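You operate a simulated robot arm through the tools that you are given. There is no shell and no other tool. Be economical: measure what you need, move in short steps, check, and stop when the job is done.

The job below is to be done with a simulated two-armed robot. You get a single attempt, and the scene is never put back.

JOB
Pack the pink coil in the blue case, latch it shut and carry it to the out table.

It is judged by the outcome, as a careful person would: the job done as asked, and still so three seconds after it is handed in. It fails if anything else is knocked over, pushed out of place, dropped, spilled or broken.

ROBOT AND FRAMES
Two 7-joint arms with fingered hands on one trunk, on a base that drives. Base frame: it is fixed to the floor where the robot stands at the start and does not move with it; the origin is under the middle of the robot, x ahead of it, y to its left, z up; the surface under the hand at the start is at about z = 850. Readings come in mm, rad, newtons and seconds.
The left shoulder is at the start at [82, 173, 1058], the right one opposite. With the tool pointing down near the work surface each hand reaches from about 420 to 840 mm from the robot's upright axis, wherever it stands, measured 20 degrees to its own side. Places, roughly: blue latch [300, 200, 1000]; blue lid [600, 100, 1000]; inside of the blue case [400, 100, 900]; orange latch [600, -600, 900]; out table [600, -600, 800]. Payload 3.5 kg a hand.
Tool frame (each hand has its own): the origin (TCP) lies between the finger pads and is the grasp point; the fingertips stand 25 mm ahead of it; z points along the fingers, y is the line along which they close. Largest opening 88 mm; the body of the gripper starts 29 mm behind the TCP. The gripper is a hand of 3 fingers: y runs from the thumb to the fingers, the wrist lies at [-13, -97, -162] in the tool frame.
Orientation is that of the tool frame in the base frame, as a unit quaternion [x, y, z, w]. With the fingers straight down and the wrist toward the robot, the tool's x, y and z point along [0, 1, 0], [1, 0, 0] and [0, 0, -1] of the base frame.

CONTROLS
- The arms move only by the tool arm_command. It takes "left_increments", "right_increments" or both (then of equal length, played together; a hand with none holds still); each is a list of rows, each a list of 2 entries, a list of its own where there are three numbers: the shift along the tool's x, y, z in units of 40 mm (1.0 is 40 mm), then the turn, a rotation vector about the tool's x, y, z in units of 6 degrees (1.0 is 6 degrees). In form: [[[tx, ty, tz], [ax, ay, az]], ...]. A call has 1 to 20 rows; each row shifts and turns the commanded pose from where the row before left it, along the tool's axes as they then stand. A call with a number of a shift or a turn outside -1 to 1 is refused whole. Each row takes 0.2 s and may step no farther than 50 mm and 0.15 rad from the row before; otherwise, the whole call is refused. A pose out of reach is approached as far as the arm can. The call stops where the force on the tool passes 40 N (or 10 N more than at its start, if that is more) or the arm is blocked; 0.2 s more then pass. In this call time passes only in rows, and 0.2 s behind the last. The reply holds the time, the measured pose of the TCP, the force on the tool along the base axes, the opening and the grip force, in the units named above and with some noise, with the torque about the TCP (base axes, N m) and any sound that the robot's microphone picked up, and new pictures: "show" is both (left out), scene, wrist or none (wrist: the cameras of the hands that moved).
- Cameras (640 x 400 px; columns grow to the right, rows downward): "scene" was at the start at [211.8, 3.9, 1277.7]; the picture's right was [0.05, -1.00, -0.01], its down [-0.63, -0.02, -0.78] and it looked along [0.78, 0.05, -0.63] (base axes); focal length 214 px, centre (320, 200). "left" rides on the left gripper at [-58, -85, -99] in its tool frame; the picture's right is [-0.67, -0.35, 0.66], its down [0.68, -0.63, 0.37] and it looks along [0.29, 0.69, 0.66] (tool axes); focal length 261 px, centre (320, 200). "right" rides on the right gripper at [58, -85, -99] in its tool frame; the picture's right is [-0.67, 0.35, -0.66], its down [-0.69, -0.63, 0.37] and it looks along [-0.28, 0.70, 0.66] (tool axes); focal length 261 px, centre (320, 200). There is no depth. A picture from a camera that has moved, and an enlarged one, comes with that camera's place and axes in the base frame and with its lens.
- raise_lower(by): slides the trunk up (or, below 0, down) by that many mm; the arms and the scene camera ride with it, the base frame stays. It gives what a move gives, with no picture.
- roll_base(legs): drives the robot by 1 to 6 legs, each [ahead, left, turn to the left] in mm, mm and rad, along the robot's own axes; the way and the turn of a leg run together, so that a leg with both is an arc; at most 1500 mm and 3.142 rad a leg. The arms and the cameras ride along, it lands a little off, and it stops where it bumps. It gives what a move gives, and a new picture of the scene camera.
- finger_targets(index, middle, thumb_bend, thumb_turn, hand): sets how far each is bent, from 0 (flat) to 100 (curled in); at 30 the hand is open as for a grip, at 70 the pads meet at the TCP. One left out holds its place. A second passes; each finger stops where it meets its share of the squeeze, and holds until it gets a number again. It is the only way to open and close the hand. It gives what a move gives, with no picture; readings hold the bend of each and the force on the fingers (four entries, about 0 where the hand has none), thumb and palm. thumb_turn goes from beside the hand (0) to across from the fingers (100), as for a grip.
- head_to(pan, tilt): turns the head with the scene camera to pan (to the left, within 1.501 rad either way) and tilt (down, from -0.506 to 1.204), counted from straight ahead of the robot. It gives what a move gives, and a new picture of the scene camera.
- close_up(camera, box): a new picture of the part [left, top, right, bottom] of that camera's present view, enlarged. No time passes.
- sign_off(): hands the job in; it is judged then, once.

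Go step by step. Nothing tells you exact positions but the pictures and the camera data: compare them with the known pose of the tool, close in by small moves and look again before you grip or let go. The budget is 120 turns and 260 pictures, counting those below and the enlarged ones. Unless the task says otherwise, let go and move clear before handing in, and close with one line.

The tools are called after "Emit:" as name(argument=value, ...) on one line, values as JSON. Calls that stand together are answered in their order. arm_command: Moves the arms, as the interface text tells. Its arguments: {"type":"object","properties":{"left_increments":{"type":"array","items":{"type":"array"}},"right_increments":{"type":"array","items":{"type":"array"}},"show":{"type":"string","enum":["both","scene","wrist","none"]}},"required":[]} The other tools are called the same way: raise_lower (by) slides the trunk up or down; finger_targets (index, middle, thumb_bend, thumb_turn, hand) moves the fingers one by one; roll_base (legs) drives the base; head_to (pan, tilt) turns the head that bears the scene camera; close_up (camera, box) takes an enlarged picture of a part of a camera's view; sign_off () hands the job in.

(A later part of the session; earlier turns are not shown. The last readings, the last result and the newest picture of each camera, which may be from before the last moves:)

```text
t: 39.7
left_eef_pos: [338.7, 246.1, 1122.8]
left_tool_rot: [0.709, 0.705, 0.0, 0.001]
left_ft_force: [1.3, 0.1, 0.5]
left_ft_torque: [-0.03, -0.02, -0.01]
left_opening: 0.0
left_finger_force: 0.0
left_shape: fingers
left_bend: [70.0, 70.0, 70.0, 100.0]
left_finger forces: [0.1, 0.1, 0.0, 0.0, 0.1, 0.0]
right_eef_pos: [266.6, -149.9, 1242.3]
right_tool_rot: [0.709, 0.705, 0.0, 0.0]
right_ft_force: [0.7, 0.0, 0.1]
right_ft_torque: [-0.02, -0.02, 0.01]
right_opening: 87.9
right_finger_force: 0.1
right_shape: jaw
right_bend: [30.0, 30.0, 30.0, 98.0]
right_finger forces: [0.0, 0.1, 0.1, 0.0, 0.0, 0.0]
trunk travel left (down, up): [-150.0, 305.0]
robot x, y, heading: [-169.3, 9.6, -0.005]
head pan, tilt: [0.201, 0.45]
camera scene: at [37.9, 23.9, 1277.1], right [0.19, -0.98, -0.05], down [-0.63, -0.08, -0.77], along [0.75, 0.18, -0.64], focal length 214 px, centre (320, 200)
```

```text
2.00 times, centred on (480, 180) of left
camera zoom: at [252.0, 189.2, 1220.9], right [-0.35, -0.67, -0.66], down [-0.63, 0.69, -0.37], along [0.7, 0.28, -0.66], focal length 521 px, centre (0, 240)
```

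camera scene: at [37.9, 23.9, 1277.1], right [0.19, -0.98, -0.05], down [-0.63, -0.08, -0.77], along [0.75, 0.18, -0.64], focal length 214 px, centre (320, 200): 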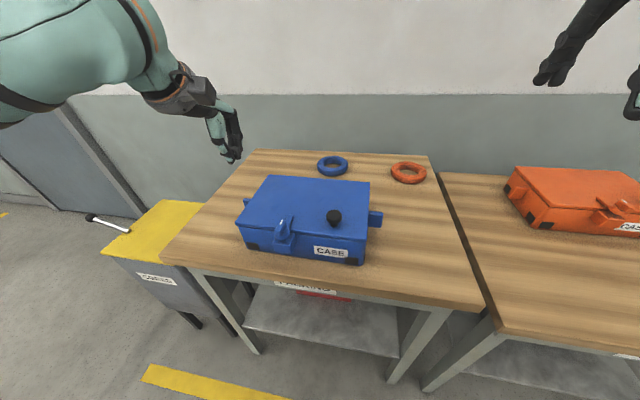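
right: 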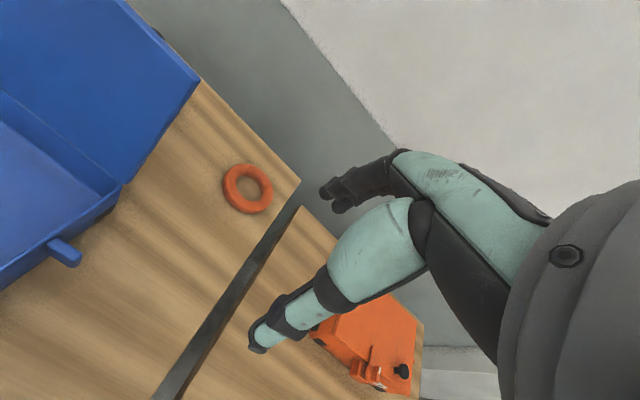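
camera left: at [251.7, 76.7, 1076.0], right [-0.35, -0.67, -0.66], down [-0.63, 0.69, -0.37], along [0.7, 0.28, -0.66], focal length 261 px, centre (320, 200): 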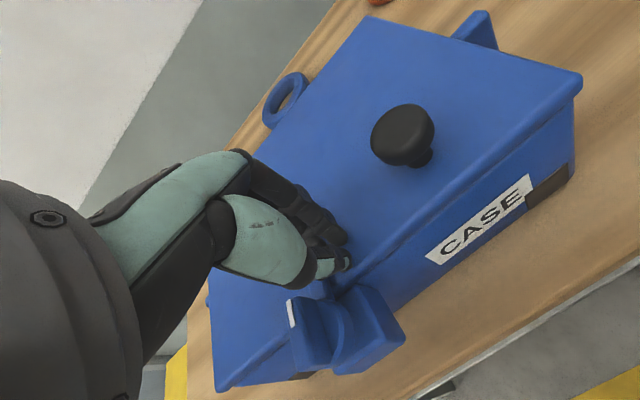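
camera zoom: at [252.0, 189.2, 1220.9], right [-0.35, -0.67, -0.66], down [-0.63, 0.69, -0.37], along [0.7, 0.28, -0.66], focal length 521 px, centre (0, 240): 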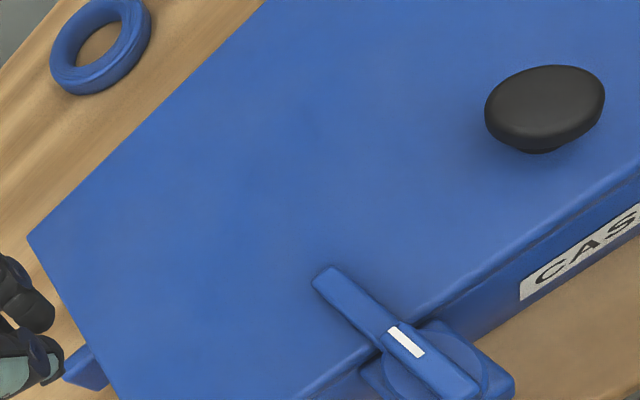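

The lever now lies over the lid just as on the orange case — latched. Now I center the robot on the case and bring both hands over the side tabs.

Emit:
finger_targets(hand="left", index=38, middle=38, thumb_bend=36)

Emit:
finger_targets(hand="right", index=38, middle=38, thumb_bend=36, thumb_turn=100)

Emit:
roll_base(legs=[[0, 125, 0], [50, 0, 0]])

Emit:
close_up(camera="right", box=[0, 0, 640, 400])

Emit:
close_up(camera="left", box=[0, 0, 640, 400])

```text
t: 40.7
left_eef_pos: [337.5, 247.0, 1122.1]
left_tool_rot: [0.709, 0.705, 0.0, 0.0]
left_ft_force: [-0.3, -0.5, 0.1]
left_ft_torque: [0.01, -0.01, 0.0]
left_opening: 69.4
left_finger_force: 0.1
left_shape: fingers
left_bend: [38.0, 38.0, 36.0, 98.0]
left_finger forces: [0.0, 0.0, 0.1, 0.1, 0.1, 0.0]
right_eef_pos: [267.2, -150.0, 1241.7]
right_tool_rot: [0.709, 0.705, -0.001, -0.001]
right_ft_force: [-0.2, 0.7, 0.0]
right_ft_torque: [-0.02, -0.02, 0.01]
right_opening: 87.4
right_finger_force: 0.0
right_shape: jaw
right_bend: [30.0, 30.0, 30.0, 98.0]
right_finger forces: [0.0, 0.0, 0.0, 0.0, 0.0, 0.1]
trunk travel left (down, up): [-150.0, 305.0]
robot x, y, heading: [-172.8, 4.2, -0.007]
head pan, tilt: [0.201, 0.45]
```

```text
t: 41.7
left_eef_pos: [339.1, 245.2, 1121.1]
left_tool_rot: [0.709, 0.705, -0.001, 0.0]
left_ft_force: [-0.7, -0.6, -1.1]
left_ft_torque: [0.02, 0.0, 0.0]
left_opening: 69.4
left_finger_force: 0.0
left_shape: fingers
left_bend: [38.0, 38.0, 36.0, 98.0]
left_finger forces: [0.1, 0.0, 0.0, 0.0, 0.0, 0.0]
right_eef_pos: [267.9, -150.0, 1241.7]
right_tool_rot: [0.709, 0.705, -0.001, -0.001]
right_ft_force: [0.2, -0.2, 0.2]
right_ft_torque: [0.01, 0.03, 0.02]
right_opening: 70.6
right_finger_force: 0.0
right_shape: fingers
right_bend: [38.0, 38.0, 36.0, 98.0]
right_finger forces: [0.0, 0.0, 0.1, 0.0, 0.0, 0.1]
trunk travel left (down, up): [-150.0, 305.0]
robot x, y, heading: [-174.7, 8.0, -0.007]
head pan, tilt: [0.201, 0.45]
```

```text
t: 43.5
left_eef_pos: [386.1, 365.6, 1123.2]
left_tool_rot: [0.71, 0.704, 0.001, 0.001]
left_ft_force: [0.2, -0.4, 0.2]
left_ft_torque: [0.0, -0.02, 0.01]
left_opening: 69.4
left_finger_force: 0.0
left_shape: fingers
left_bend: [38.0, 38.0, 36.0, 98.0]
left_finger forces: [0.1, 0.0, 0.1, 0.1, 0.0, 0.0]
right_eef_pos: [314.8, -28.4, 1243.5]
right_tool_rot: [0.71, 0.704, 0.001, 0.001]
right_ft_force: [-0.1, -0.7, -1.0]
right_ft_torque: [0.0, 0.01, -0.01]
right_opening: 70.6
right_finger_force: 0.0
right_shape: fingers
right_bend: [38.0, 38.0, 36.0, 98.0]
right_finger forces: [0.0, 0.0, 0.0, 0.1, 0.0, 0.0]
trunk travel left (down, up): [-150.0, 305.0]
robot x, y, heading: [-124.4, 130.4, -0.01]
head pan, tilt: [0.201, 0.45]
camera scene: at [85.3, 145.1, 1277.7], right [0.19, -0.98, -0.05], down [-0.63, -0.08, -0.77], along [0.75, 0.17, -0.63], focal length 214 px, centre (320, 200)
```

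scene: 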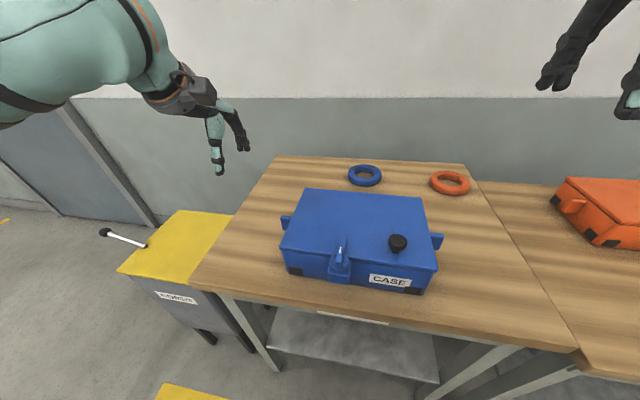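

```text
1.00 times, centred on (320, 200) of right (not enlarged: the box is as wide or as high as the picture)
camera zoom: at [229.3, 29.2, 1343.6], right [0.34, -0.67, 0.66], down [-0.63, -0.68, -0.37], along [0.69, -0.29, -0.66], focal length 261 px, centre (320, 200)
```

zoom: 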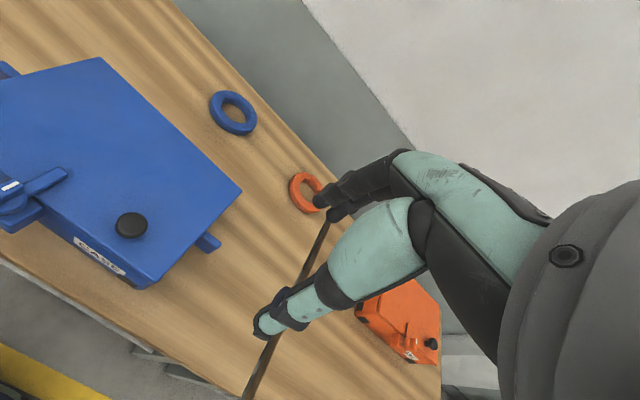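

```text
1.00 times, centred on (320, 200) of left (not enlarged: the box is as wide or as high as the picture)
camera zoom: at [300.0, 309.4, 1221.8], right [-0.35, -0.67, -0.66], down [-0.62, 0.69, -0.37], along [0.7, 0.28, -0.66], focal length 261 px, centre (320, 200)
```

zoom: 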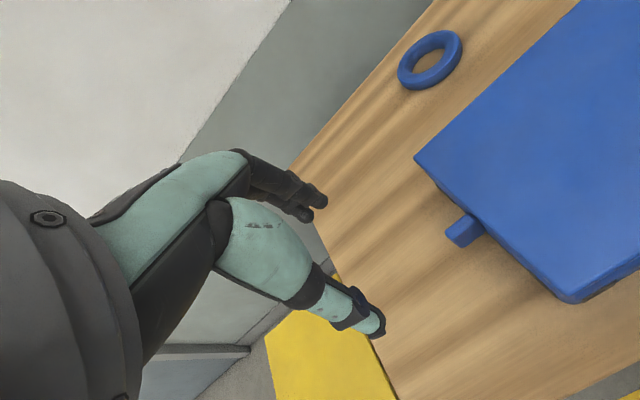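

Tabs are near (425, 305) and (424, −25). I'll bring both hands beside them, higher up, for a close look.

Emit:
arm_command(left_increments=[[[-0.15, 0.163, 0.47], [0, 0, 0]], [[-0.15, 0.163, 0.47], [0, 0, 0]], [[-0.15, 0.163, 0.47], [0, 0, 0]], [[-0.15, 0.163, 0.47], [0, 0, 0]], [[-0.15, 0.163, 0.47], [0, 0, 0]], [[-0.15, 0.163, 0.47], [0, 0, 0]]], right_increments=[[[-0.133, 0.458, 0.97], [0, 0, 0]], [[-0.133, 0.458, 0.97], [0, 0, 0]], [[-0.133, 0.458, 0.97], [0, 0, 0]], [[-0.133, 0.458, 0.97], [0, 0, 0]], [[-0.133, 0.458, 0.97], [0, 0, 0]], [[-0.133, 0.458, 0.97], [0, 0, 0]]], show="both")

```text
t: 44.9
left_eef_pos: [430.6, 331.0, 1009.0]
left_tool_rot: [0.71, 0.705, 0.0, 0.0]
left_ft_force: [0.3, -0.7, -0.1]
left_ft_torque: [0.01, -0.02, -0.01]
left_opening: 69.2
left_finger_force: 0.0
left_shape: fingers
left_bend: [38.0, 38.0, 36.0, 98.0]
left_finger forces: [0.0, 0.0, 0.0, 0.0, 0.1, 0.0]
right_eef_pos: [430.2, -60.5, 1009.2]
right_tool_rot: [0.71, 0.705, -0.001, 0.0]
right_ft_force: [0.3, -0.2, -0.7]
right_ft_torque: [-0.01, 0.02, -0.01]
right_opening: 70.5
right_finger_force: 0.1
right_shape: fingers
right_bend: [38.0, 38.0, 36.0, 98.0]
right_finger forces: [0.0, 0.0, 0.0, 0.1, 0.1, 0.1]
trunk travel left (down, up): [-150.0, 305.0]
robot x, y, heading: [-123.0, 130.0, -0.011]
head pan, tilt: [0.201, 0.45]
camera scene: at [89.3, 145.3, 1276.6], right [0.19, -0.98, -0.05], down [-0.63, -0.08, -0.77], along [0.75, 0.17, -0.64], focal length 214 px, centre (320, 200)
camera right: at [345.2, -2.9, 1109.1], right [0.34, -0.67, 0.65], down [-0.64, -0.68, -0.37], along [0.69, -0.29, -0.66], focal length 261 px, centre (320, 200)
camera left: at [343.6, 274.7, 1106.6], right [-0.35, -0.67, -0.65], down [-0.62, 0.69, -0.37], along [0.7, 0.28, -0.66], focal length 261 px, centre (320, 200)
```

scene: 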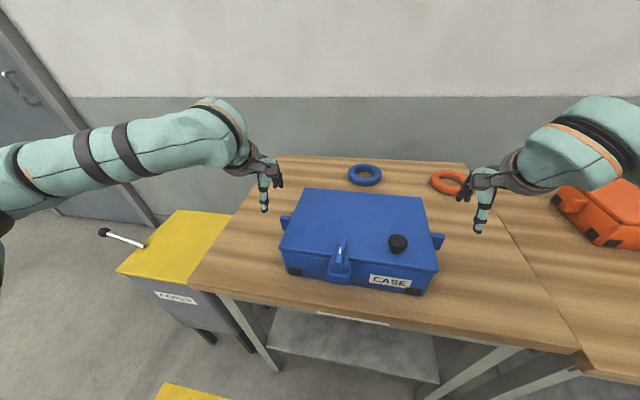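
right: 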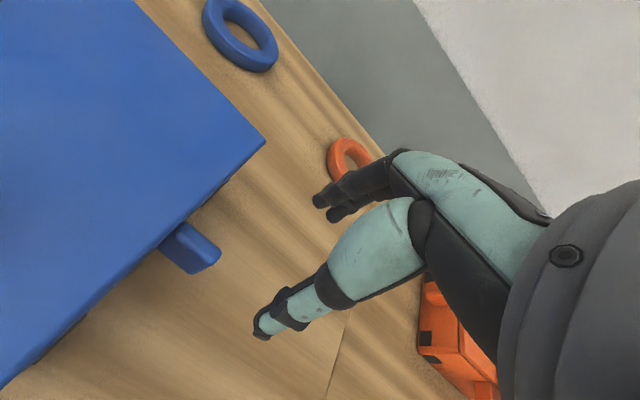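
left: 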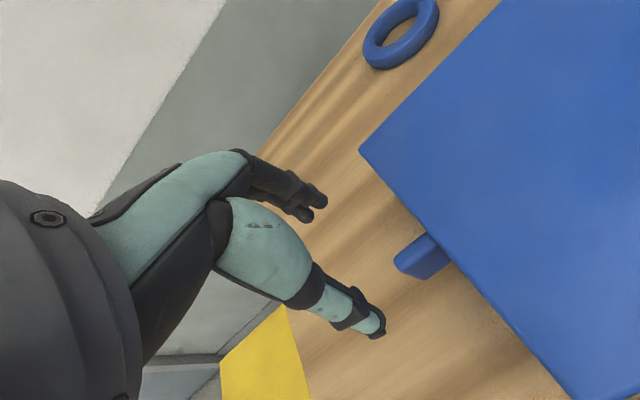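

Emit:
close_up(camera="right", box=[130, 200, 290, 300])

Emit:
close_up(camera="left", box=[360, 210, 520, 310])

Emit:
close_up(camera="scene", box=[260, 180, 460, 300])

```text
4.00 times, centred on (210, 250) of right
camera zoom: at [345.2, -2.9, 1109.1], right [0.34, -0.67, 0.65], down [-0.64, -0.68, -0.37], along [0.69, -0.29, -0.66], focal length 1043 px, centre (760, 0)
```

zoom: 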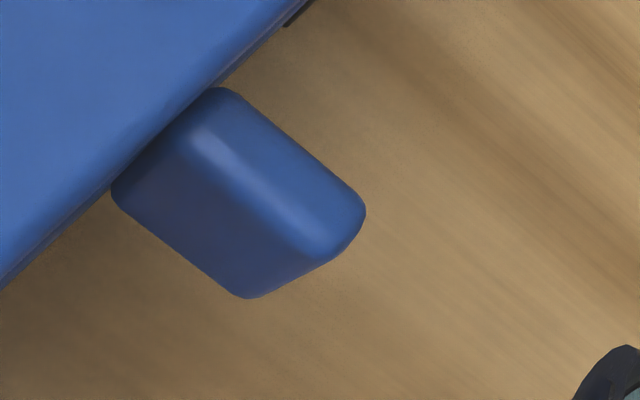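

```text
4.00 times, centred on (440, 260) of left
camera zoom: at [343.6, 274.7, 1106.6], right [-0.35, -0.67, -0.65], down [-0.62, 0.69, -0.37], along [0.7, 0.28, -0.66], focal length 1043 px, centre (-160, -40)
```

zoom: 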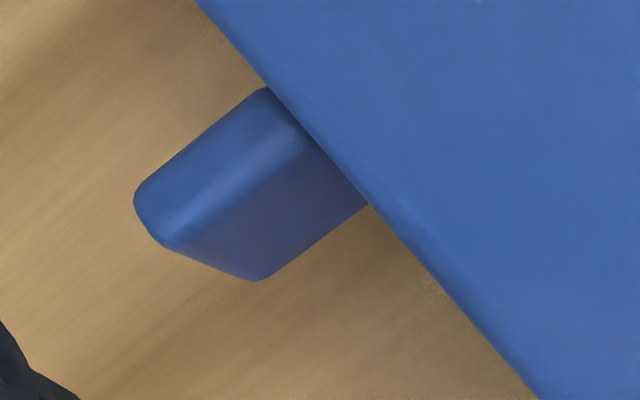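

```text
3.20 times, centred on (360, 240) of scene
camera zoom: at [89.3, 145.3, 1276.6], right [0.19, -0.98, -0.05], down [-0.63, -0.08, -0.77], along [0.75, 0.17, -0.64], focal length 686 px, centre (192, 72)
```

zoom: 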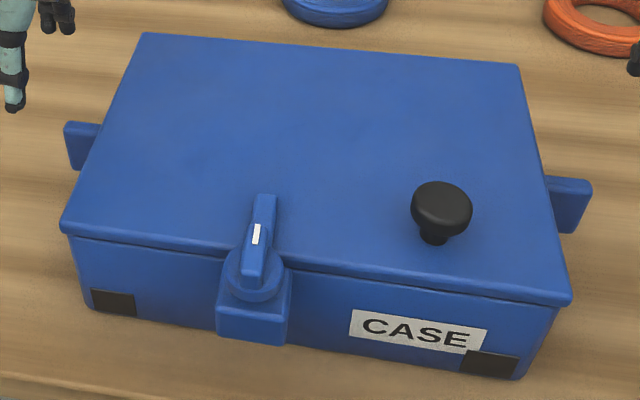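

Tabs: z 900–930, x ≈ 426 (left) / 418 (right), protruding ~32 mm from the lid edges. I'll align and descend partly.

Emit:
arm_command(left_increments=[[[-0.47, -0.12, 0], [0, 0, 0]], [[0, 0, 0.6], [0, 0, 0]], [[0, 0, 0.6], [0, 0, 0]]], right_increments=[[[0.82, -0.3, 0], [0, 0, 0]], [[0, 0, 0.6], [0, 0, 0]], [[0, 0, 0.6], [0, 0, 0]]], show="wrist")

Emit:
close_up(camera="right", box=[160, 100, 480, 300])

Emit:
close_up(camera="left", box=[240, 150, 560, 350])

```text
t: 45.7
left_eef_pos: [423.7, 311.4, 958.7]
left_tool_rot: [0.709, 0.705, 0.0, 0.0]
left_ft_force: [1.1, 0.8, -0.4]
left_ft_torque: [0.01, 0.04, 0.01]
left_opening: 69.3
left_finger_force: 0.1
left_shape: fingers
left_bend: [38.0, 38.0, 36.0, 98.0]
left_finger forces: [0.0, 0.0, 0.0, 0.0, 0.0, 0.0]
right_eef_pos: [414.3, -26.0, 962.3]
right_tool_rot: [0.71, 0.704, -0.001, -0.001]
right_ft_force: [-0.6, 0.1, 0.6]
right_ft_torque: [0.02, -0.02, 0.02]
right_opening: 70.4
right_finger_force: 0.0
right_shape: fingers
right_bend: [38.0, 38.0, 36.0, 98.0]
right_finger forces: [0.0, 0.0, 0.1, 0.0, 0.1, 0.1]
trunk travel left (down, up): [-150.0, 305.0]
robot x, y, heading: [-121.1, 127.2, -0.012]
head pan, tilt: [0.201, 0.45]
camera right: at [329.6, 31.8, 1062.1], right [0.34, -0.67, 0.66], down [-0.63, -0.68, -0.37], along [0.69, -0.29, -0.66], focal length 261 px, centre (320, 200)
camera left: at [337.2, 255.1, 1058.1], right [-0.35, -0.67, -0.65], down [-0.62, 0.69, -0.37], along [0.7, 0.28, -0.66], focal length 261 px, centre (320, 200)
```

right: 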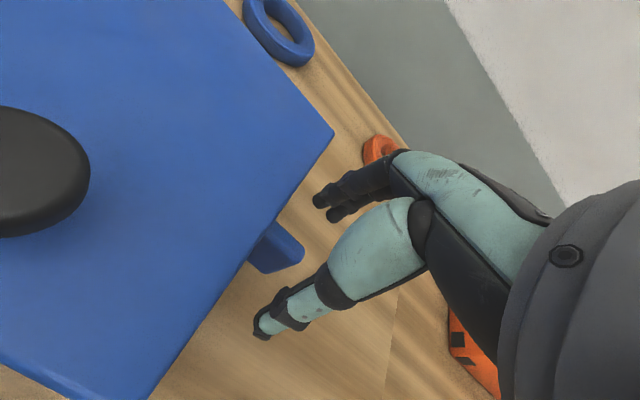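
left: 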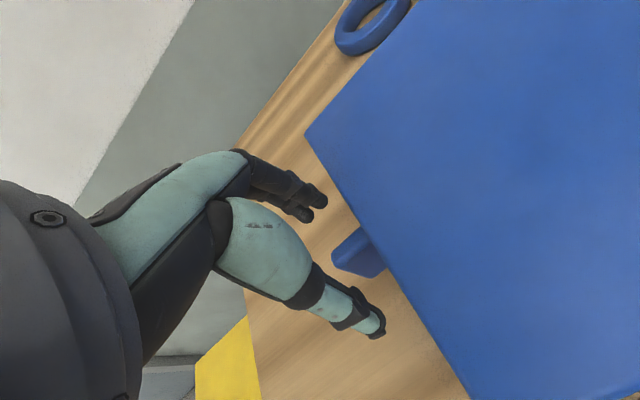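

```text
2.00 times, centred on (320, 200) of right
camera zoom: at [329.6, 31.8, 1062.1], right [0.34, -0.67, 0.66], down [-0.63, -0.68, -0.37], along [0.69, -0.29, -0.66], focal length 521 px, centre (320, 200)
```

zoom: 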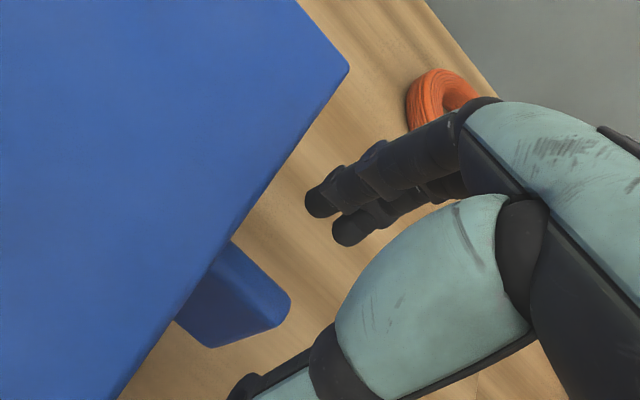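

```text
2.00 times, centred on (400, 250) of left
camera zoom: at [337.2, 255.1, 1058.1], right [-0.35, -0.67, -0.65], down [-0.62, 0.69, -0.37], along [0.7, 0.28, -0.66], focal length 521 px, centre (160, 100)
```

zoom: 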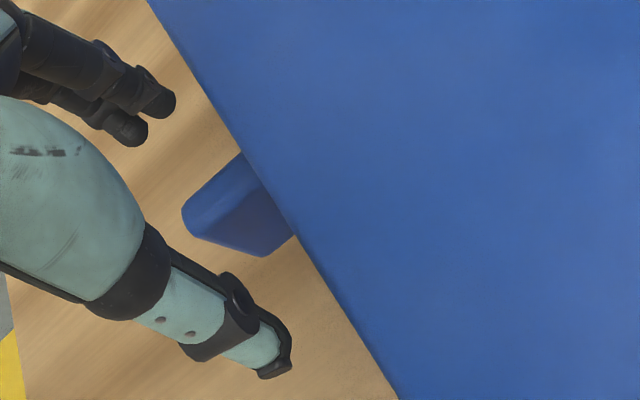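

Finger layout matches: inner fingers would run along the lid edge. Descend carefully to grip height watching for contact.

Emit:
arm_command(left_increments=[[[-0.05, 0.05, 0.3], [0, 0, 0]], [[0, 0, 0.3], [0, 0, 0]]], right_increments=[[[0.05, 0.1, 0.4], [0, 0, 0]], [[0, 0, 0.3], [0, 0, 0]]], show="none")

Emit:
arm_command(left_increments=[[[0, 0, 0.2], [0, 0, 0]], [[0, 0, 0.2], [0, 0, 0]]], right_increments=[[[0, 0, 0.2], [0, 0, 0]], [[0, 0, 0.2], [0, 0, 0]]], show="wrist")

```text
t: 46.3
left_eef_pos: [424.0, 310.1, 938.4]
left_tool_rot: [0.709, 0.705, -0.001, 0.0]
left_ft_force: [-0.9, 0.0, 0.7]
left_ft_torque: [0.01, 0.03, -0.02]
left_opening: 69.3
left_finger_force: 0.1
left_shape: fingers
left_bend: [38.0, 38.0, 36.0, 98.0]
left_finger forces: [0.1, 0.1, 0.0, 0.0, 0.0, 0.0]
right_eef_pos: [420.2, -26.4, 933.2]
right_tool_rot: [0.709, 0.705, 0.0, -0.001]
right_ft_force: [0.1, -0.6, -0.2]
right_ft_torque: [-0.01, 0.03, 0.03]
right_opening: 70.3
right_finger_force: 0.0
right_shape: fingers
right_bend: [38.0, 38.0, 36.0, 98.0]
right_finger forces: [0.0, 0.0, 0.0, 0.0, 0.0, 0.0]
trunk travel left (down, up): [-150.0, 305.0]
robot x, y, heading: [-120.0, 132.2, -0.011]
head pan, tilt: [0.201, 0.45]
```

```text
t: 46.9
left_eef_pos: [423.1, 309.5, 920.4]
left_tool_rot: [0.71, 0.704, 0.0, 0.0]
left_ft_force: [0.5, 0.2, 0.0]
left_ft_torque: [0.03, 0.03, -0.02]
left_opening: 69.7
left_finger_force: 0.1
left_shape: fingers
left_bend: [38.0, 38.0, 36.0, 98.0]
left_finger forces: [0.0, 0.0, 0.0, 0.0, 0.0, 0.1]
right_eef_pos: [418.5, -25.2, 917.3]
right_tool_rot: [0.71, 0.704, -0.001, -0.001]
right_ft_force: [-0.1, -0.1, -0.2]
right_ft_torque: [-0.01, -0.03, -0.01]
right_opening: 70.5
right_finger_force: 0.2
right_shape: fingers
right_bend: [38.0, 38.0, 36.0, 98.0]
right_finger forces: [0.0, 0.1, 0.0, 0.1, 0.0, 0.1]
trunk travel left (down, up): [-150.0, 305.0]
robot x, y, heading: [-121.0, 128.4, -0.008]
head pan, tilt: [0.201, 0.45]
camera right: at [333.5, 32.3, 1017.4], right [0.34, -0.67, 0.66], down [-0.64, -0.68, -0.37], along [0.69, -0.29, -0.66], focal length 261 px, centre (320, 200)
camera left: at [337.6, 252.9, 1019.5], right [-0.35, -0.67, -0.66], down [-0.62, 0.69, -0.37], along [0.7, 0.28, -0.66], focal length 261 px, centre (320, 200)
```

right: 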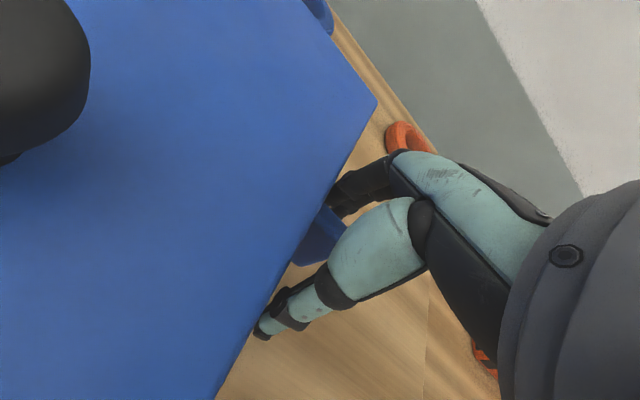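
left: 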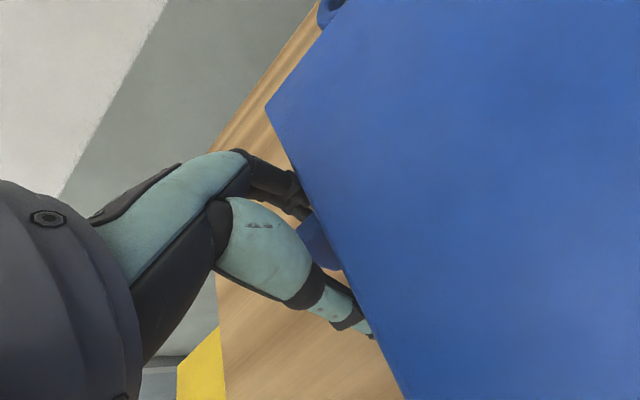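

No contact so far; nudge both hands inward a few mm for a deeper hold.

Emit:
arm_command(left_increments=[[[-0.1, 0.05, 0.05], [0, 0, 0]]], right_increments=[[[0.1, 0, 0], [0, 0, 0]]], show="none")

Emit:
arm_command(left_increments=[[[-0.08, 0, 0.05], [0, 0, 0]]], right_increments=[[[0.08, 0, 0.05], [0, 0, 0]]], show="none")

```text
t: 47.3
left_eef_pos: [425.2, 304.3, 917.6]
left_tool_rot: [0.71, 0.704, 0.0, 0.001]
left_ft_force: [0.1, -0.2, -0.9]
left_ft_torque: [-0.01, 0.02, 0.0]
left_opening: 69.6
left_finger_force: 0.0
left_shape: fingers
left_bend: [38.0, 38.0, 36.0, 98.0]
left_finger forces: [0.1, 0.0, 0.1, 0.1, 0.1, 0.0]
right_eef_pos: [419.1, -21.4, 917.2]
right_tool_rot: [0.71, 0.704, 0.0, -0.001]
right_ft_force: [0.0, -0.2, -0.1]
right_ft_torque: [0.0, -0.01, 0.0]
right_opening: 70.6
right_finger_force: 0.0
right_shape: fingers
right_bend: [38.0, 38.0, 36.0, 98.0]
right_finger forces: [0.0, 0.0, 0.1, 0.0, 0.1, 0.0]
trunk travel left (down, up): [-150.0, 305.0]
robot x, y, heading: [-121.1, 134.1, -0.004]
head pan, tilt: [0.201, 0.45]
```

```text
t: 47.7
left_eef_pos: [426.3, 302.9, 916.4]
left_tool_rot: [0.71, 0.704, -0.001, 0.001]
left_ft_force: [-0.7, 1.2, 0.3]
left_ft_torque: [-0.04, -0.04, 0.06]
left_opening: 69.4
left_finger_force: 0.3
left_shape: fingers
left_bend: [38.0, 38.0, 36.0, 98.0]
left_finger forces: [1.5, 0.0, 0.1, 0.1, 0.0, 0.0]
right_eef_pos: [418.5, -17.4, 914.6]
right_tool_rot: [0.71, 0.705, 0.0, 0.0]
right_ft_force: [-0.3, -1.2, -0.4]
right_ft_torque: [0.02, 0.0, 0.0]
right_opening: 70.4
right_finger_force: 0.1
right_shape: fingers
right_bend: [38.0, 38.0, 36.0, 98.0]
right_finger forces: [0.1, 0.0, 0.0, 0.0, 0.0, 0.1]
trunk travel left (down, up): [-150.0, 305.0]
robot x, y, heading: [-120.4, 127.9, -0.005]
head pan, tilt: [0.201, 0.45]
```

Just touching on the left; back off 2 mm each and close both hands.

Emit:
arm_command(left_increments=[[[0.05, 0, 0], [0, 0, 0]]], right_increments=[[[-0.04, 0, 0], [0, 0, 0]]], show="none")

Emit:
finger_targets(hand="left", index=75, middle=75, thumb_bend=75)

Emit:
finger_targets(hand="right", index=75, middle=75, thumb_bend=75)

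```text
t: 48.1
left_eef_pos: [426.1, 304.2, 915.6]
left_tool_rot: [0.71, 0.704, 0.0, 0.001]
left_ft_force: [0.8, 0.4, 0.2]
left_ft_torque: [0.0, 0.02, 0.02]
left_opening: 69.6
left_finger_force: 0.0
left_shape: fingers
left_bend: [38.0, 38.0, 36.0, 98.0]
left_finger forces: [0.1, 0.1, 0.0, 0.0, 0.1, 0.1]
right_eef_pos: [418.1, -20.0, 915.2]
right_tool_rot: [0.709, 0.705, 0.0, 0.0]
right_ft_force: [0.0, 0.1, 1.1]
right_ft_torque: [0.01, -0.02, 0.01]
right_opening: 70.2
right_finger_force: 0.0
right_shape: fingers
right_bend: [38.0, 38.0, 36.0, 98.0]
right_finger forces: [0.0, 0.0, 0.0, 0.0, 0.0, 0.0]
trunk travel left (down, up): [-150.0, 305.0]
robot x, y, heading: [-123.3, 128.7, -0.012]
head pan, tilt: [0.201, 0.45]
```

```text
t: 49.1
left_eef_pos: [427.9, 304.6, 916.3]
left_tool_rot: [0.71, 0.705, 0.001, -0.001]
left_ft_force: [-1.1, -0.4, -0.1]
left_ft_torque: [-0.03, 0.09, -0.01]
left_opening: 7.3
left_finger_force: 12.0
left_shape: fingers
left_bend: [73.0, 73.0, 64.0, 100.0]
left_finger forces: [6.0, 5.9, 0.0, 0.0, 12.2, 0.0]
right_eef_pos: [419.1, -21.1, 915.6]
right_tool_rot: [0.71, 0.705, 0.0, -0.001]
right_ft_force: [-0.5, -0.4, -0.3]
right_ft_torque: [0.01, 0.01, 0.02]
right_opening: 70.5
right_finger_force: 0.1
right_shape: fingers
right_bend: [38.0, 38.0, 36.0, 98.0]
right_finger forces: [0.0, 0.0, 0.1, 0.0, 0.0, 0.1]
trunk travel left (down, up): [-150.0, 305.0]
robot x, y, heading: [-121.8, 129.1, -0.009]
head pan, tilt: [0.201, 0.45]
```

```text
t: 50.1
left_eef_pos: [428.3, 304.8, 916.8]
left_tool_rot: [0.71, 0.705, 0.0, 0.0]
left_ft_force: [-0.3, -0.2, 0.9]
left_ft_torque: [-0.04, 0.08, 0.01]
left_opening: 6.9
left_finger_force: 11.7
left_shape: fingers
left_bend: [73.0, 73.0, 64.0, 100.0]
left_finger forces: [6.0, 6.0, 0.0, 0.1, 12.3, 0.1]
right_eef_pos: [418.4, -19.2, 914.5]
right_tool_rot: [0.71, 0.705, -0.001, 0.0]
right_ft_force: [0.6, -0.7, 0.8]
right_ft_torque: [0.04, 0.12, 0.03]
right_opening: 7.3
right_finger_force: 12.0
right_shape: fingers
right_bend: [73.0, 72.0, 64.0, 100.0]
right_finger forces: [6.4, 5.7, 0.0, 0.1, 12.1, 0.1]
trunk travel left (down, up): [-150.0, 305.0]
robot x, y, heading: [-123.1, 129.0, -0.013]
head pan, tilt: [0.201, 0.45]
```

All fingers hold the tabs. A higher bend target gives more squeeze, so I'll firm up both grips.

Emit:
finger_targets(hand="left", index=95, middle=95, thumb_bend=90)

Emit:
finger_targets(hand="right", index=95, middle=95, thumb_bend=90)

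Emit:
arm_command(left_increments=[[[0, 0, -0.2], [0, 0, 0]], [[0, 0, -0.2], [0, 0, 0]]], right_increments=[[[0, 0, -0.2], [0, 0, 0]], [[0, 0, -0.2], [0, 0, 0]]], show="scene")

```text
t: 51.1
left_eef_pos: [426.2, 305.2, 916.5]
left_tool_rot: [0.709, 0.705, 0.0, 0.0]
left_ft_force: [0.9, 1.1, 2.3]
left_ft_torque: [-0.01, 0.47, 0.06]
left_opening: 13.4
left_finger_force: 23.8
left_shape: fingers
left_bend: [83.0, 96.0, 59.0, 100.0]
left_finger forces: [15.3, 10.6, 0.1, 0.0, 21.9, 0.1]
right_eef_pos: [417.6, -20.8, 914.3]
right_tool_rot: [0.71, 0.704, -0.002, -0.001]
right_ft_force: [-0.3, -0.6, -0.5]
right_ft_torque: [-0.04, 0.11, 0.03]
right_opening: 7.0
right_finger_force: 12.3
right_shape: fingers
right_bend: [73.0, 73.0, 64.0, 100.0]
right_finger forces: [5.7, 5.8, 0.1, 0.1, 12.1, 0.1]
trunk travel left (down, up): [-150.0, 305.0]
robot x, y, heading: [-121.5, 128.4, -0.012]
head pan, tilt: [0.201, 0.45]
```

```text
t: 52.1
left_eef_pos: [426.8, 304.5, 916.1]
left_tool_rot: [0.709, 0.705, 0.001, -0.001]
left_ft_force: [-1.4, -3.0, -0.4]
left_ft_torque: [0.03, 0.4, 0.06]
left_opening: 13.5
left_finger_force: 23.0
left_shape: fingers
left_bend: [83.0, 96.0, 58.0, 100.0]
left_finger forces: [12.3, 9.9, 0.0, 0.0, 23.7, 0.0]
right_eef_pos: [419.6, -20.0, 914.0]
right_tool_rot: [0.71, 0.705, 0.001, -0.001]
right_ft_force: [3.2, 0.4, 1.2]
right_ft_torque: [-0.09, 0.42, -0.01]
right_opening: 14.8
right_finger_force: 23.5
right_shape: fingers
right_bend: [84.0, 96.0, 58.0, 100.0]
right_finger forces: [14.5, 10.0, 0.0, 0.0, 22.4, 0.1]
trunk travel left (down, up): [-150.0, 305.0]
robot x, y, heading: [-120.7, 130.2, -0.013]
head pan, tilt: [0.201, 0.45]
```

```text
t: 52.7
left_eef_pos: [426.7, 304.2, 932.3]
left_tool_rot: [0.709, 0.705, -0.001, -0.001]
left_ft_force: [-0.3, -2.3, -3.2]
left_ft_torque: [-0.01, -0.13, 0.1]
left_opening: 13.5
left_finger_force: 25.0
left_shape: fingers
left_bend: [84.0, 96.0, 59.0, 100.0]
left_finger forces: [18.3, 6.0, 0.0, 0.0, 24.9, 0.0]
right_eef_pos: [419.7, -19.4, 930.4]
right_tool_rot: [0.71, 0.704, 0.0, -0.001]
right_ft_force: [0.0, 2.3, -4.3]
right_ft_torque: [-0.06, -0.08, -0.1]
right_opening: 14.6
right_finger_force: 24.9
right_shape: fingers
right_bend: [85.0, 96.0, 60.0, 100.0]
right_finger forces: [18.2, 6.6, 0.0, 0.0, 25.4, 0.1]
trunk travel left (down, up): [-150.0, 305.0]
robot x, y, heading: [-122.7, 133.3, -0.009]
head pan, tilt: [0.201, 0.45]
camera scene: at [88.5, 145.6, 1276.7], right [0.19, -0.98, -0.05], down [-0.63, -0.08, -0.77], along [0.75, 0.17, -0.64], focal length 214 px, centre (320, 200)
```

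scene: 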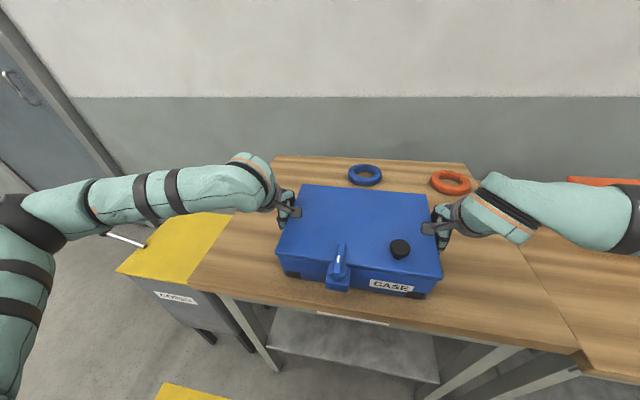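

The case lifts evenly and is light. Raise further, then back off slightly and strafe right to the out table.

Emit:
arm_command(left_increments=[[[0, 0, -0.4], [0, 0, 0]], [[0, 0, -0.4], [0, 0, 0]], [[0, 0, -0.4], [0, 0, 0]], [[0, 0, -0.4], [0, 0, 0]], [[0, 0, -0.4], [0, 0, 0]]], right_increments=[[[0, 0, -0.4], [0, 0, 0]], [[0, 0, -0.4], [0, 0, 0]], [[0, 0, -0.4], [0, 0, 0]], [[0, 0, -0.4], [0, 0, 0]], [[0, 0, -0.4], [0, 0, 0]]], show="scene")

Emit:
roll_base(legs=[[-25, 0, 0], [0, -100, 0]])

```text
t: 53.9
left_eef_pos: [427.8, 305.1, 1013.4]
left_tool_rot: [0.71, 0.705, 0.0, 0.0]
left_ft_force: [0.4, -6.3, -3.6]
left_ft_torque: [0.01, -0.13, 0.07]
left_opening: 13.7
left_finger_force: 24.5
left_shape: fingers
left_bend: [84.0, 96.0, 59.0, 100.0]
left_finger forces: [17.2, 6.9, 0.1, 0.0, 24.7, 0.1]
right_eef_pos: [418.7, -20.9, 1011.1]
right_tool_rot: [0.71, 0.704, 0.0, 0.0]
right_ft_force: [0.7, 5.5, -4.0]
right_ft_torque: [-0.03, -0.1, -0.13]
right_opening: 14.6
right_finger_force: 24.5
right_shape: fingers
right_bend: [85.0, 96.0, 60.0, 100.0]
right_finger forces: [19.0, 5.8, 0.0, 0.0, 25.3, 0.0]
trunk travel left (down, up): [-150.0, 305.0]
robot x, y, heading: [-119.0, 128.9, -0.007]
head pan, tilt: [0.201, 0.45]
camera scene: at [88.4, 145.6, 1276.8], right [0.19, -0.98, -0.05], down [-0.63, -0.08, -0.77], along [0.75, 0.17, -0.64], focal length 214 px, centre (320, 200)
```

scene: 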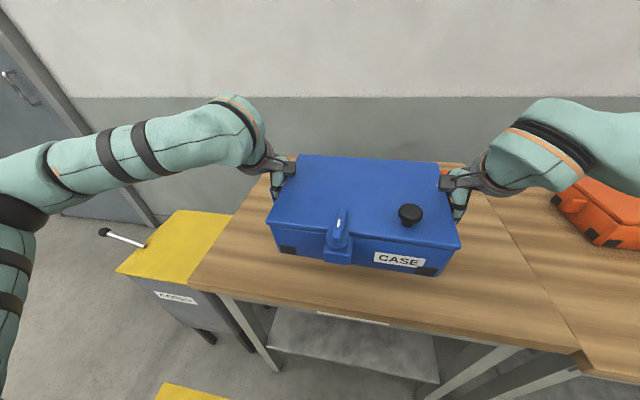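

```text
t: 55.5
left_eef_pos: [402.1, 206.6, 1013.4]
left_tool_rot: [0.71, 0.704, 0.0, 0.001]
left_ft_force: [-0.4, -2.1, -3.5]
left_ft_torque: [0.06, -0.11, 0.11]
left_opening: 13.4
left_finger_force: 24.7
left_shape: fingers
left_bend: [84.0, 96.0, 59.0, 100.0]
left_finger forces: [17.5, 6.7, 0.0, 0.0, 24.8, 0.0]
right_eef_pos: [392.5, -119.8, 1010.2]
right_tool_rot: [0.71, 0.704, 0.0, -0.001]
right_ft_force: [-0.2, 1.7, -3.8]
right_ft_torque: [-0.03, -0.08, -0.13]
right_opening: 14.5
right_finger_force: 25.1
right_shape: fingers
right_bend: [85.0, 96.0, 60.0, 100.0]
right_finger forces: [19.0, 6.0, 0.1, 0.0, 25.3, 0.0]
trunk travel left (down, up): [-150.0, 305.0]
robot x, y, heading: [-147.4, 33.5, -0.012]
head pan, tilt: [0.201, 0.45]
camera scene: at [62.5, 46.1, 1276.9], right [0.19, -0.98, -0.05], down [-0.63, -0.08, -0.77], along [0.75, 0.17, -0.64], focal length 214 px, centre (320, 200)
```

scene: 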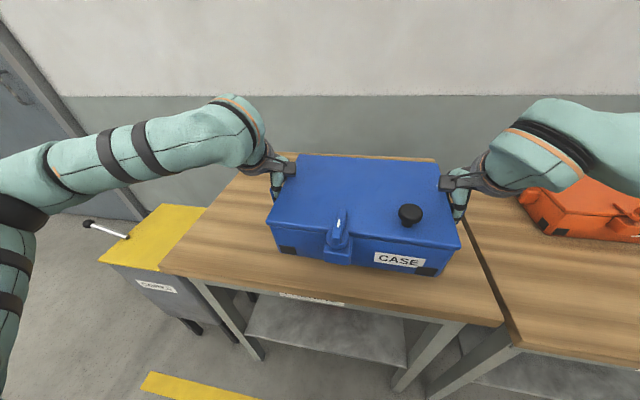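

Grip is stable. Continue to the right.

Emit:
roll_base(legs=[[0, -250, 0]])

Emit:
roll_base(legs=[[0, -232, 0]])

Emit:
head_to(pan=-0.05, tilt=0.75)

```text
t: 57.3
left_eef_pos: [399.3, -42.9, 1011.7]
left_tool_rot: [0.709, 0.705, 0.0, -0.001]
left_ft_force: [-1.4, -1.7, -5.0]
left_ft_torque: [0.04, -0.07, 0.05]
left_opening: 13.8
left_finger_force: 24.9
left_shape: fingers
left_bend: [84.0, 96.0, 59.0, 100.0]
left_finger forces: [17.6, 6.7, 0.0, 0.0, 24.8, 0.1]
right_eef_pos: [392.6, -367.7, 1009.1]
right_tool_rot: [0.709, 0.705, -0.001, 0.0]
right_ft_force: [-0.5, 3.1, -3.7]
right_ft_torque: [-0.08, -0.14, -0.11]
right_opening: 14.7
right_finger_force: 24.9
right_shape: fingers
right_bend: [85.0, 96.0, 60.0, 100.0]
right_finger forces: [19.1, 5.8, 0.0, 0.1, 25.3, 0.1]
trunk travel left (down, up): [-150.0, 305.0]
robot x, y, heading: [-154.0, -219.1, -0.006]
head pan, tilt: [0.201, 0.45]
camera scene: at [61.5, -202.3, 1276.7], right [0.19, -0.98, -0.05], down [-0.63, -0.08, -0.77], along [0.75, 0.17, -0.64], focal length 214 px, centre (320, 200)
```

scene: 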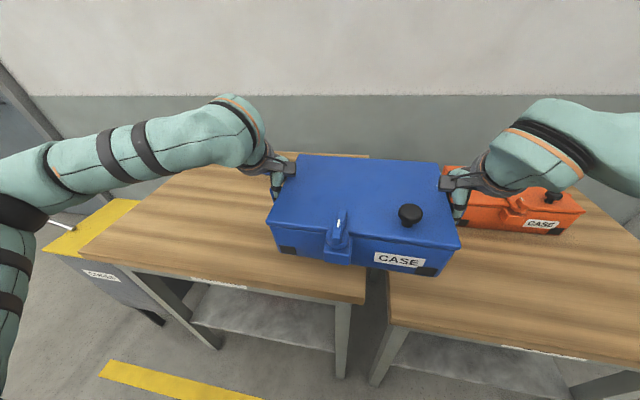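

```text
t: 59.0
left_eef_pos: [399.0, -269.2, 1012.8]
left_tool_rot: [0.708, 0.706, 0.0, -0.001]
left_ft_force: [-0.6, -1.7, -3.3]
left_ft_torque: [0.06, -0.11, 0.12]
left_opening: 13.4
left_finger_force: 24.2
left_shape: fingers
left_bend: [84.0, 96.0, 59.0, 100.0]
left_finger forces: [17.5, 6.8, 0.1, 0.0, 24.8, 0.0]
right_eef_pos: [390.4, -594.3, 1010.5]
right_tool_rot: [0.709, 0.706, 0.0, -0.001]
right_ft_force: [0.0, 1.8, -3.4]
right_ft_torque: [-0.09, -0.11, -0.08]
right_opening: 14.7
right_finger_force: 25.2
right_shape: fingers
right_bend: [85.0, 96.0, 60.0, 100.0]
right_finger forces: [19.1, 5.7, 0.1, 0.0, 25.3, 0.0]
trunk travel left (down, up): [-150.0, 305.0]
robot x, y, heading: [-153.4, -448.7, -0.007]
head pan, tilt: [0.201, 0.45]
camera scene: at [60.2, -429.8, 1276.7], right [0.19, -0.98, -0.05], down [-0.63, -0.08, -0.77], along [0.75, 0.18, -0.64], focal length 214 px, centre (320, 200)
```

scene: 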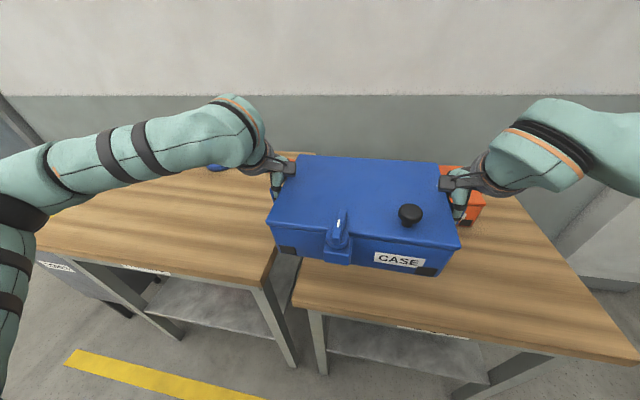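

```text
t: 59.8
left_eef_pos: [399.3, -269.2, 1012.5]
left_tool_rot: [0.708, 0.706, -0.001, -0.001]
left_ft_force: [-0.8, -2.5, -3.7]
left_ft_torque: [0.02, -0.1, 0.07]
left_opening: 13.7
left_finger_force: 24.6
left_shape: fingers
left_bend: [84.0, 96.0, 59.0, 100.0]
left_finger forces: [17.5, 6.8, 0.0, 0.0, 24.8, 0.0]
right_eef_pos: [390.5, -593.6, 1011.1]
right_tool_rot: [0.708, 0.706, -0.001, 0.0]
right_ft_force: [0.0, 2.9, -3.7]
right_ft_torque: [-0.01, -0.08, -0.13]
right_opening: 14.8
right_finger_force: 24.7
right_shape: fingers
right_bend: [85.0, 96.0, 60.0, 100.0]
right_finger forces: [19.3, 5.6, 0.1, 0.1, 25.4, 0.0]
trunk travel left (down, up): [-150.0, 305.0]
robot x, y, heading: [-152.7, -443.8, -0.002]
head pan, tilt: [-0.051, 0.75]
camera scene: at [46.7, -452.0, 1252.9], right [-0.05, -1.0, 0.01], down [-0.84, 0.04, -0.54], along [0.54, -0.04, -0.84], focal length 214 px, centre (320, 200)
```

scene: 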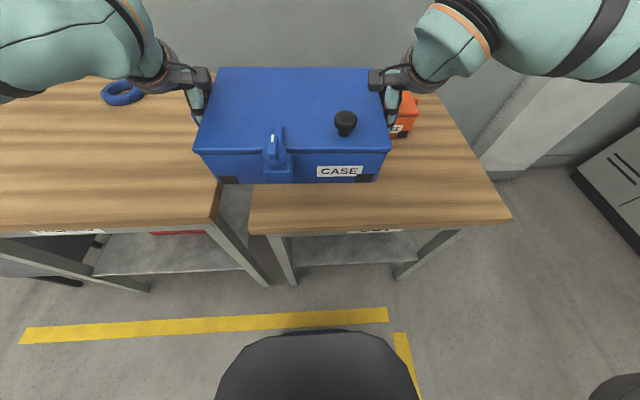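

I'm over the out table. Let me look closely at its edges and at the orange case position.

Emit:
close_up(camera="scene", box=[190, 130, 530, 300])

Emit:
close_up(camera="right", box=[0, 0, 640, 400])

Emit:
close_up(camera="left", box=[0, 0, 640, 400])

```text
1.88 times, centred on (360, 215) of scene
camera zoom: at [46.7, -452.0, 1252.9], right [-0.05, -1.0, 0.01], down [-0.84, 0.04, -0.54], along [0.54, -0.04, -0.84], focal length 404 px, centre (245, 172)
```

zoom: 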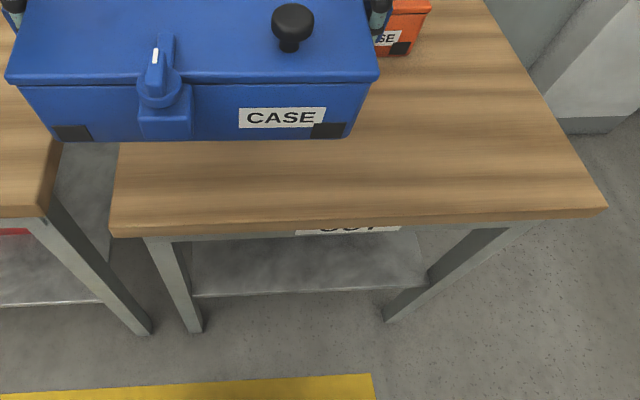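

```text
1.00 times, centred on (320, 200) of right (not enlarged: the box is as wide or as high as the picture)
camera zoom: at [306.0, -536.4, 1111.0], right [0.35, -0.67, 0.65], down [-0.63, -0.68, -0.36], along [0.69, -0.29, -0.66], focal length 261 px, centre (320, 200)
```

zoom: 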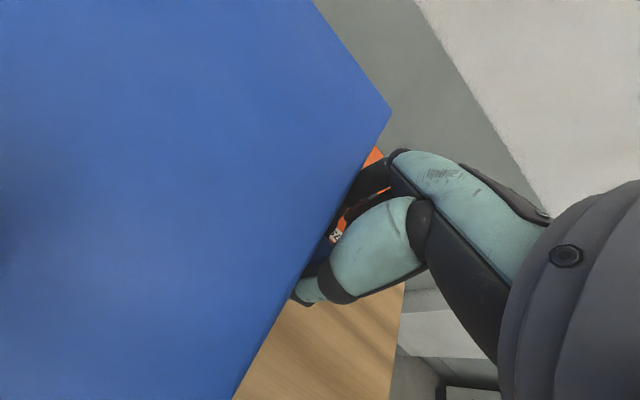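

```text
1.00 times, centred on (320, 200) of left (not enlarged: the box is as wide or as high as the picture)
camera zoom: at [312.8, -325.9, 1111.5], right [-0.35, -0.67, -0.65], down [-0.63, 0.69, -0.37], along [0.69, 0.28, -0.66], focal length 261 px, centre (320, 200)
```

zoom: 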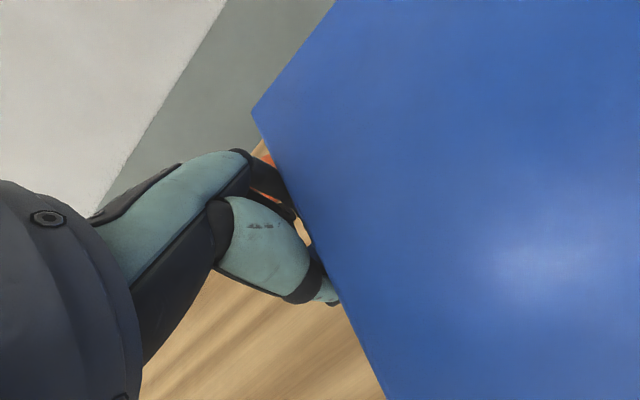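

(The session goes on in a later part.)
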